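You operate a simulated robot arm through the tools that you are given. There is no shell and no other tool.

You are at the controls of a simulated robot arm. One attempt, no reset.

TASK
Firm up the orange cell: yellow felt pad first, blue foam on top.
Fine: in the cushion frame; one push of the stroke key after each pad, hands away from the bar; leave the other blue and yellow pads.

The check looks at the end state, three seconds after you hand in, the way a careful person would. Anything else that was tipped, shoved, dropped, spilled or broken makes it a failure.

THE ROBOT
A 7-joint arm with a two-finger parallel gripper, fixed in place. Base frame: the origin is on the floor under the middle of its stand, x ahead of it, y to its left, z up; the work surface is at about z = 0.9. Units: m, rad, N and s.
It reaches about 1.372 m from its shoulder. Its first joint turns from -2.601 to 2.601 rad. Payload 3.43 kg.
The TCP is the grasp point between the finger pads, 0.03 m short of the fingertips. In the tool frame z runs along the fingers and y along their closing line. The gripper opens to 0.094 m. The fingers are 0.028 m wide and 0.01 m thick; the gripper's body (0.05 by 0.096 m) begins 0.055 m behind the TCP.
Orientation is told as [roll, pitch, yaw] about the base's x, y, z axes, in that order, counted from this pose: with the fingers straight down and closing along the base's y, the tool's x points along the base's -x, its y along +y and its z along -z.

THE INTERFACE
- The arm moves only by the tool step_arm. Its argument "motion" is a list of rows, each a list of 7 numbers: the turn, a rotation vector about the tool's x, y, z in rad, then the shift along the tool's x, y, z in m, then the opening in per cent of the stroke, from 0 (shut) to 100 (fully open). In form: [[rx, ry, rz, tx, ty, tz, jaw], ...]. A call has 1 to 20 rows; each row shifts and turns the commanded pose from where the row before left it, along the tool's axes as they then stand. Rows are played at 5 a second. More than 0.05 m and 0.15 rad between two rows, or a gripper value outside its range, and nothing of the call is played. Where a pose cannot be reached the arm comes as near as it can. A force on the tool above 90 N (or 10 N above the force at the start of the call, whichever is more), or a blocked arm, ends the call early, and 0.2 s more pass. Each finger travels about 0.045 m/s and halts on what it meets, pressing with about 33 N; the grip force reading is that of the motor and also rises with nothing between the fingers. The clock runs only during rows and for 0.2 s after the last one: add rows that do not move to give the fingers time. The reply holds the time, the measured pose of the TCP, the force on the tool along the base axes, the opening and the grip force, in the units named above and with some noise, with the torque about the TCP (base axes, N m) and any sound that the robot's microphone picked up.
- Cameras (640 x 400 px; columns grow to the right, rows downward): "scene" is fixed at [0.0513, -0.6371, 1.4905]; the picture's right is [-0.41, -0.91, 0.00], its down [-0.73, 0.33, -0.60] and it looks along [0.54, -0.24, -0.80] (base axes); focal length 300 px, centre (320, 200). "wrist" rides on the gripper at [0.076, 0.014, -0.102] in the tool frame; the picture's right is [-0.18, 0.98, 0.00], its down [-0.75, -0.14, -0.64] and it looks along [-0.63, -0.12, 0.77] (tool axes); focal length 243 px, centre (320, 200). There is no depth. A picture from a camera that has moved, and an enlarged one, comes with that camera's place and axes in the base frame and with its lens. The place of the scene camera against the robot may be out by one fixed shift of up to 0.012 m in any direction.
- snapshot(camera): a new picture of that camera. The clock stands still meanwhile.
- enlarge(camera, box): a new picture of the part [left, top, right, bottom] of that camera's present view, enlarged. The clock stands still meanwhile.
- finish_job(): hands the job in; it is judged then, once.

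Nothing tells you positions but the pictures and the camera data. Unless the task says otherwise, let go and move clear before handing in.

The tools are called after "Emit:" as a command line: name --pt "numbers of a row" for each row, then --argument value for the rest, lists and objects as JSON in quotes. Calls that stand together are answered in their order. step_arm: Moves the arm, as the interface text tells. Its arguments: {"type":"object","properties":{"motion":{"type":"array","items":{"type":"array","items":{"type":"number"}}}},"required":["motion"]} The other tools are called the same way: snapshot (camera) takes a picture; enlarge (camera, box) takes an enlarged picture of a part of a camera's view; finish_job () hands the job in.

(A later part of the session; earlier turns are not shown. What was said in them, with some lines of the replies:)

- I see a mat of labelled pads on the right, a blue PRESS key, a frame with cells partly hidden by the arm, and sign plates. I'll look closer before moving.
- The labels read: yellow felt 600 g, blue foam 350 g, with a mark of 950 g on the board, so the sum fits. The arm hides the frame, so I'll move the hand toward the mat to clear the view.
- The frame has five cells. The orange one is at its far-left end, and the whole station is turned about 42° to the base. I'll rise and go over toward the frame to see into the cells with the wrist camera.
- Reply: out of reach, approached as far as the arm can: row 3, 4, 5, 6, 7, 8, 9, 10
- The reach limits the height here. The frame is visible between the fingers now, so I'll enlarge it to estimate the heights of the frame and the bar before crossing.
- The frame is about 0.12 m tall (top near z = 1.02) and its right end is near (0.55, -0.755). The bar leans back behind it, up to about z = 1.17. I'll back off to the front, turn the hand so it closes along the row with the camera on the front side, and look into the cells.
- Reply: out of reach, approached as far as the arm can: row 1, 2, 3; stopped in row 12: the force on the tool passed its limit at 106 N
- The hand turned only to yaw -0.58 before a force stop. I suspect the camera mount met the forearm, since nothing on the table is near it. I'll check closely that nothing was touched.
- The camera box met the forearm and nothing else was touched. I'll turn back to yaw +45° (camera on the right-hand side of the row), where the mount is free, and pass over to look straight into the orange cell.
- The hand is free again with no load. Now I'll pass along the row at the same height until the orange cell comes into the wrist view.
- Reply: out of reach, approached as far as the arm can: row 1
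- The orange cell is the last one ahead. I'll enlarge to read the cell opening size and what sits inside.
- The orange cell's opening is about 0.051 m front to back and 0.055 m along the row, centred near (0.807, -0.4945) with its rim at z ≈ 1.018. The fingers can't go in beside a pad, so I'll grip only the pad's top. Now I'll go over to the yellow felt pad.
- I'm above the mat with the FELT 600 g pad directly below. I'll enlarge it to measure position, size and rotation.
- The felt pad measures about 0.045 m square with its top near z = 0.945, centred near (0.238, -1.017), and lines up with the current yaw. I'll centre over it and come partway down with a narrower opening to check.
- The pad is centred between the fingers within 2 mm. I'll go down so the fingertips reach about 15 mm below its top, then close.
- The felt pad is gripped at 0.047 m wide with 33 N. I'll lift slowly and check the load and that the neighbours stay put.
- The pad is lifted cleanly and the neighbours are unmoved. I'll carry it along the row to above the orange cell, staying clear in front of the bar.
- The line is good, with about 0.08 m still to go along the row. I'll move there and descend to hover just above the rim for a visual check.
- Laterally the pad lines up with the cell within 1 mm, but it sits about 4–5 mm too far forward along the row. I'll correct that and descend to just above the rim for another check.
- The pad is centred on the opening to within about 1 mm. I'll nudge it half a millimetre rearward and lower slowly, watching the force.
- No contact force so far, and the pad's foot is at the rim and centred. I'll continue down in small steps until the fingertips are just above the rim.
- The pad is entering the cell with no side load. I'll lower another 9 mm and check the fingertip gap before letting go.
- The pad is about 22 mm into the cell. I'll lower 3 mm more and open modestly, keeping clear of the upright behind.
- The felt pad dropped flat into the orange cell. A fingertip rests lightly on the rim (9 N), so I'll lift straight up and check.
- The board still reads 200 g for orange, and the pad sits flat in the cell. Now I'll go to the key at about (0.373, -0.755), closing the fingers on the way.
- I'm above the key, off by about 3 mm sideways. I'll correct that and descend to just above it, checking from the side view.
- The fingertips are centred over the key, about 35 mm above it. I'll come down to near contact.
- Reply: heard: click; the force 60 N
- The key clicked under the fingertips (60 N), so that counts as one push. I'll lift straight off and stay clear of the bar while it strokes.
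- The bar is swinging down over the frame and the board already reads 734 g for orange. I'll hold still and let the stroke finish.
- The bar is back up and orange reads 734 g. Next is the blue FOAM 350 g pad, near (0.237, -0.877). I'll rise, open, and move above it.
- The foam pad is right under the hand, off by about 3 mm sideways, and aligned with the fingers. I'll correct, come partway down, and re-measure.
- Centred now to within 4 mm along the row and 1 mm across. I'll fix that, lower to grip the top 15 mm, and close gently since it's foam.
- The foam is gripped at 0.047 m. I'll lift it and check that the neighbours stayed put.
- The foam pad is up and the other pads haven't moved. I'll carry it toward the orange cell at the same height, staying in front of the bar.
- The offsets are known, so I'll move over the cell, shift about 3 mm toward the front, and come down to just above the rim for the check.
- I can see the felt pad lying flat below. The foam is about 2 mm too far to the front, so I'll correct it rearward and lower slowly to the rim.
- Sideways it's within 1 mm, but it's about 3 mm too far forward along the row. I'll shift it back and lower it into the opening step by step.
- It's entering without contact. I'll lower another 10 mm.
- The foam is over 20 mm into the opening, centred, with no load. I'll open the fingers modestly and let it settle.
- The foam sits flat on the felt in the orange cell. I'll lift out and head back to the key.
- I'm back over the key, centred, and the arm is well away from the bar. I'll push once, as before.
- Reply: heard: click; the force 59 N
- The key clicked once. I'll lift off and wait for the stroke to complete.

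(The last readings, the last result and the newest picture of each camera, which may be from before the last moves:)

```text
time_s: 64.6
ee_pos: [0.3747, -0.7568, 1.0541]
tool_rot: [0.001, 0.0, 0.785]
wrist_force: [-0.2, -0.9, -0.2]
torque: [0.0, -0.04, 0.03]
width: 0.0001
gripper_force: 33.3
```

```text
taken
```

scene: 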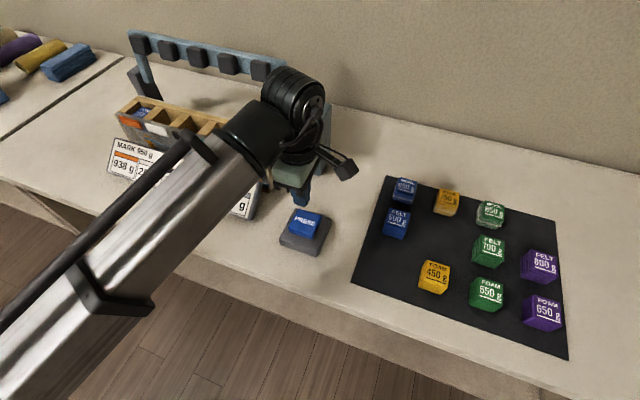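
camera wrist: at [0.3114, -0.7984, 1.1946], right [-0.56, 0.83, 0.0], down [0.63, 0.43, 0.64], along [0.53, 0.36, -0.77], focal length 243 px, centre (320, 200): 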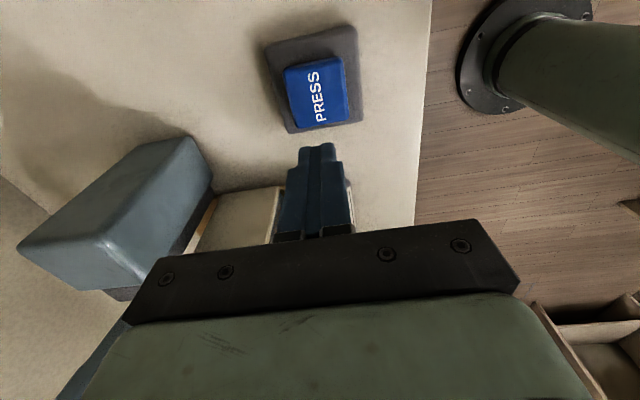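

The bar has finished its stroke and is back up. I'll rise and move away over the empty side of the mat to read the board and check everything.

Emit:
step_arm --pt "0 0 0 0 0 -0.045 0" --pt "0 0 0 0 0 -0.045 0" --pt "0 0 0 0.045 0 -0.01 20" --pt "0 0 0 0.046 0 0 40" --pt "0 0 0 0.046 0 0 60" --pt "0 0 0 0.046 0 0 60" --pt "0 0 0 0.046 0 0 60" --pt "0 0 0 0 0 0 60"

Emit:
snapshot --camera "scene"

Emit:
enlarge --camera "scene" --box '[90, 80, 290, 220]'

Emit:
enlarge --camera "scene" --box '[100, 80, 200, 200]'

```text
time_s: 66.4
ee_pos: [0.2125, -0.9201, 1.1544]
tool_rot: [-0.001, 0.0, 0.785]
wrist_force: [0.3, 0.8, -0.5]
torque: [0.03, 0.0, 0.0]
width: 0.0562
gripper_force: 0.0
```

```text
taken
```

scene: 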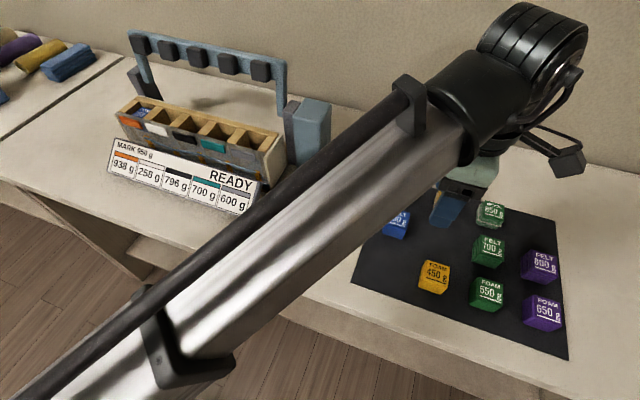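

```text
2.86 times, centred on (190, 150) of scene
camera zoom: at [0.0513, -0.6371, 1.4905], right [-0.41, -0.91, 0.0], down [-0.73, 0.33, -0.6], along [0.54, -0.24, -0.8], focal length 857 px, centre (691, 343)
```

zoom: 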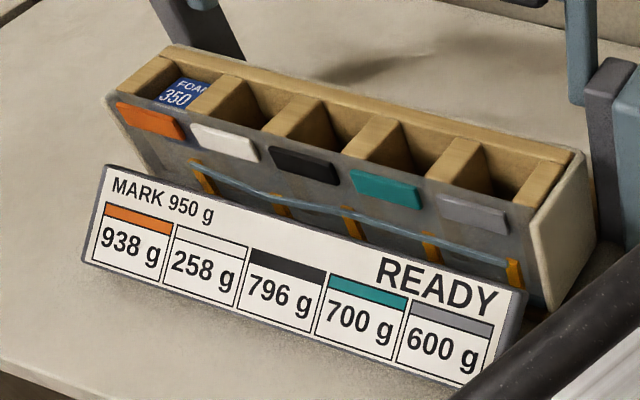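

```text
3.33 times, centred on (150, 140) of scene
camera zoom: at [0.0513, -0.6371, 1.4905], right [-0.41, -0.91, 0.0], down [-0.73, 0.33, -0.6], along [0.54, -0.24, -0.8], focal length 999 px, centre (887, 400)
```

zoom: 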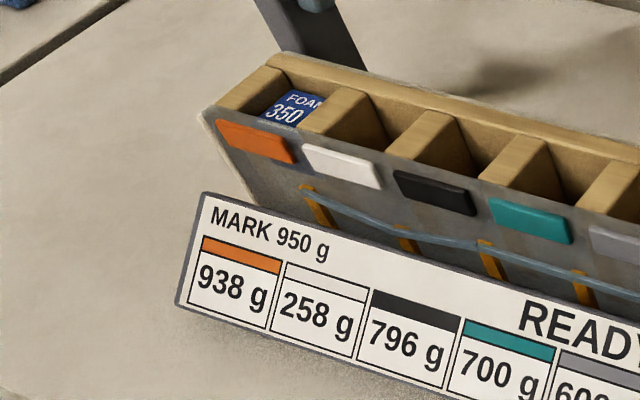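

Orange now reads 938 g against the 950 g mark, with the foam lying flat on top. I'll check the mat pads once more from the wrist before handing in.

Emit:
snapshot --camera "wrist"

Emit:
enlarge --camera "scene" --box '[340, 160, 580, 360]'

```text
taken
camera wrist: at [0.1499, -0.964, 1.2572], right [-0.56, 0.83, 0.0], down [0.63, 0.43, 0.64], along [0.53, 0.36, -0.77], focal length 243 px, centre (320, 200)
```

wrist: 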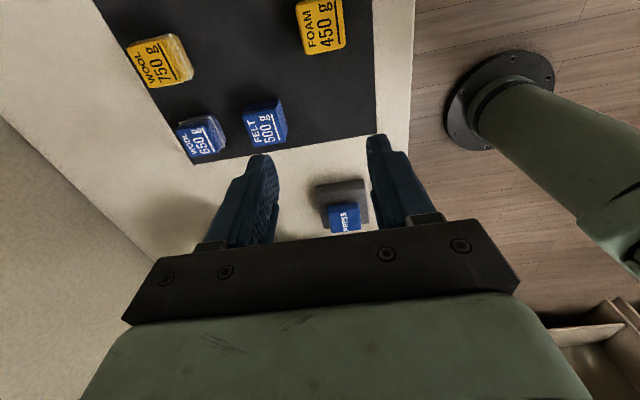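

```text
2.00 times, centred on (460, 260) of scene
camera zoom: at [0.0513, -0.6371, 1.4905], right [-0.41, -0.91, 0.0], down [-0.73, 0.33, -0.6], along [0.54, -0.24, -0.8], focal length 600 px, centre (40, 80)
```

zoom: 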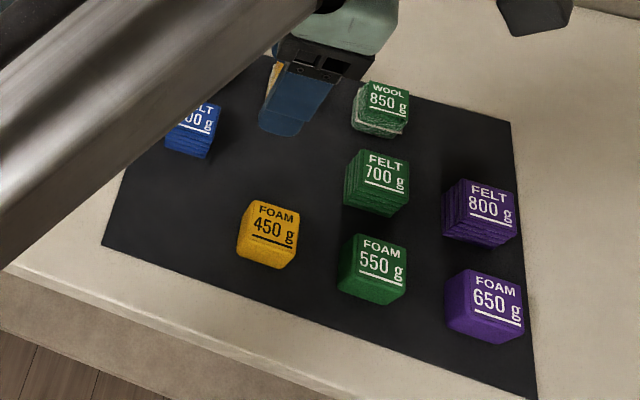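

Every other pad is where it was, the key and bar are at rest, and the hand is clear and empty. The orange cell holds the felt with the foam on top, each followed by one key push, so I'm handing in.

Emit:
finish_job

```text
The job is handed in.
```

The orange cell now holds the yellow felt pad (600 g) with the blue foam pad (350 g) flat on top. I pushed the stroke key once after each pad and heard one click each time. The arm was clear of the bar during both strokes, and I've handed the job in.

- **Reading:** orange went from 200 g to 734 g after the felt, then 938 g after the foam. That is 12 g under the 950 g mark. I didn't add pads or push the key again, since you asked for two pads and one push each.
- **Neighbouring cells:** I didn't touch them, but two readings changed with the strokes. White dropped from 700 to 258 g and black rose from 650 to 796 g. Teal and grey stayed at 700 and 600 g.
- **Contacts:** early on, the wrist camera mount bumped the robot's own forearm and stopped that move, with nothing on the table touched. A fingertip also rested lightly on the frame's rim (about 9 N) when I let go of the felt.
- **Everything else:** the other pads on the mat are where they were, including the other blue and yellow ones. The hand is empty and clear.
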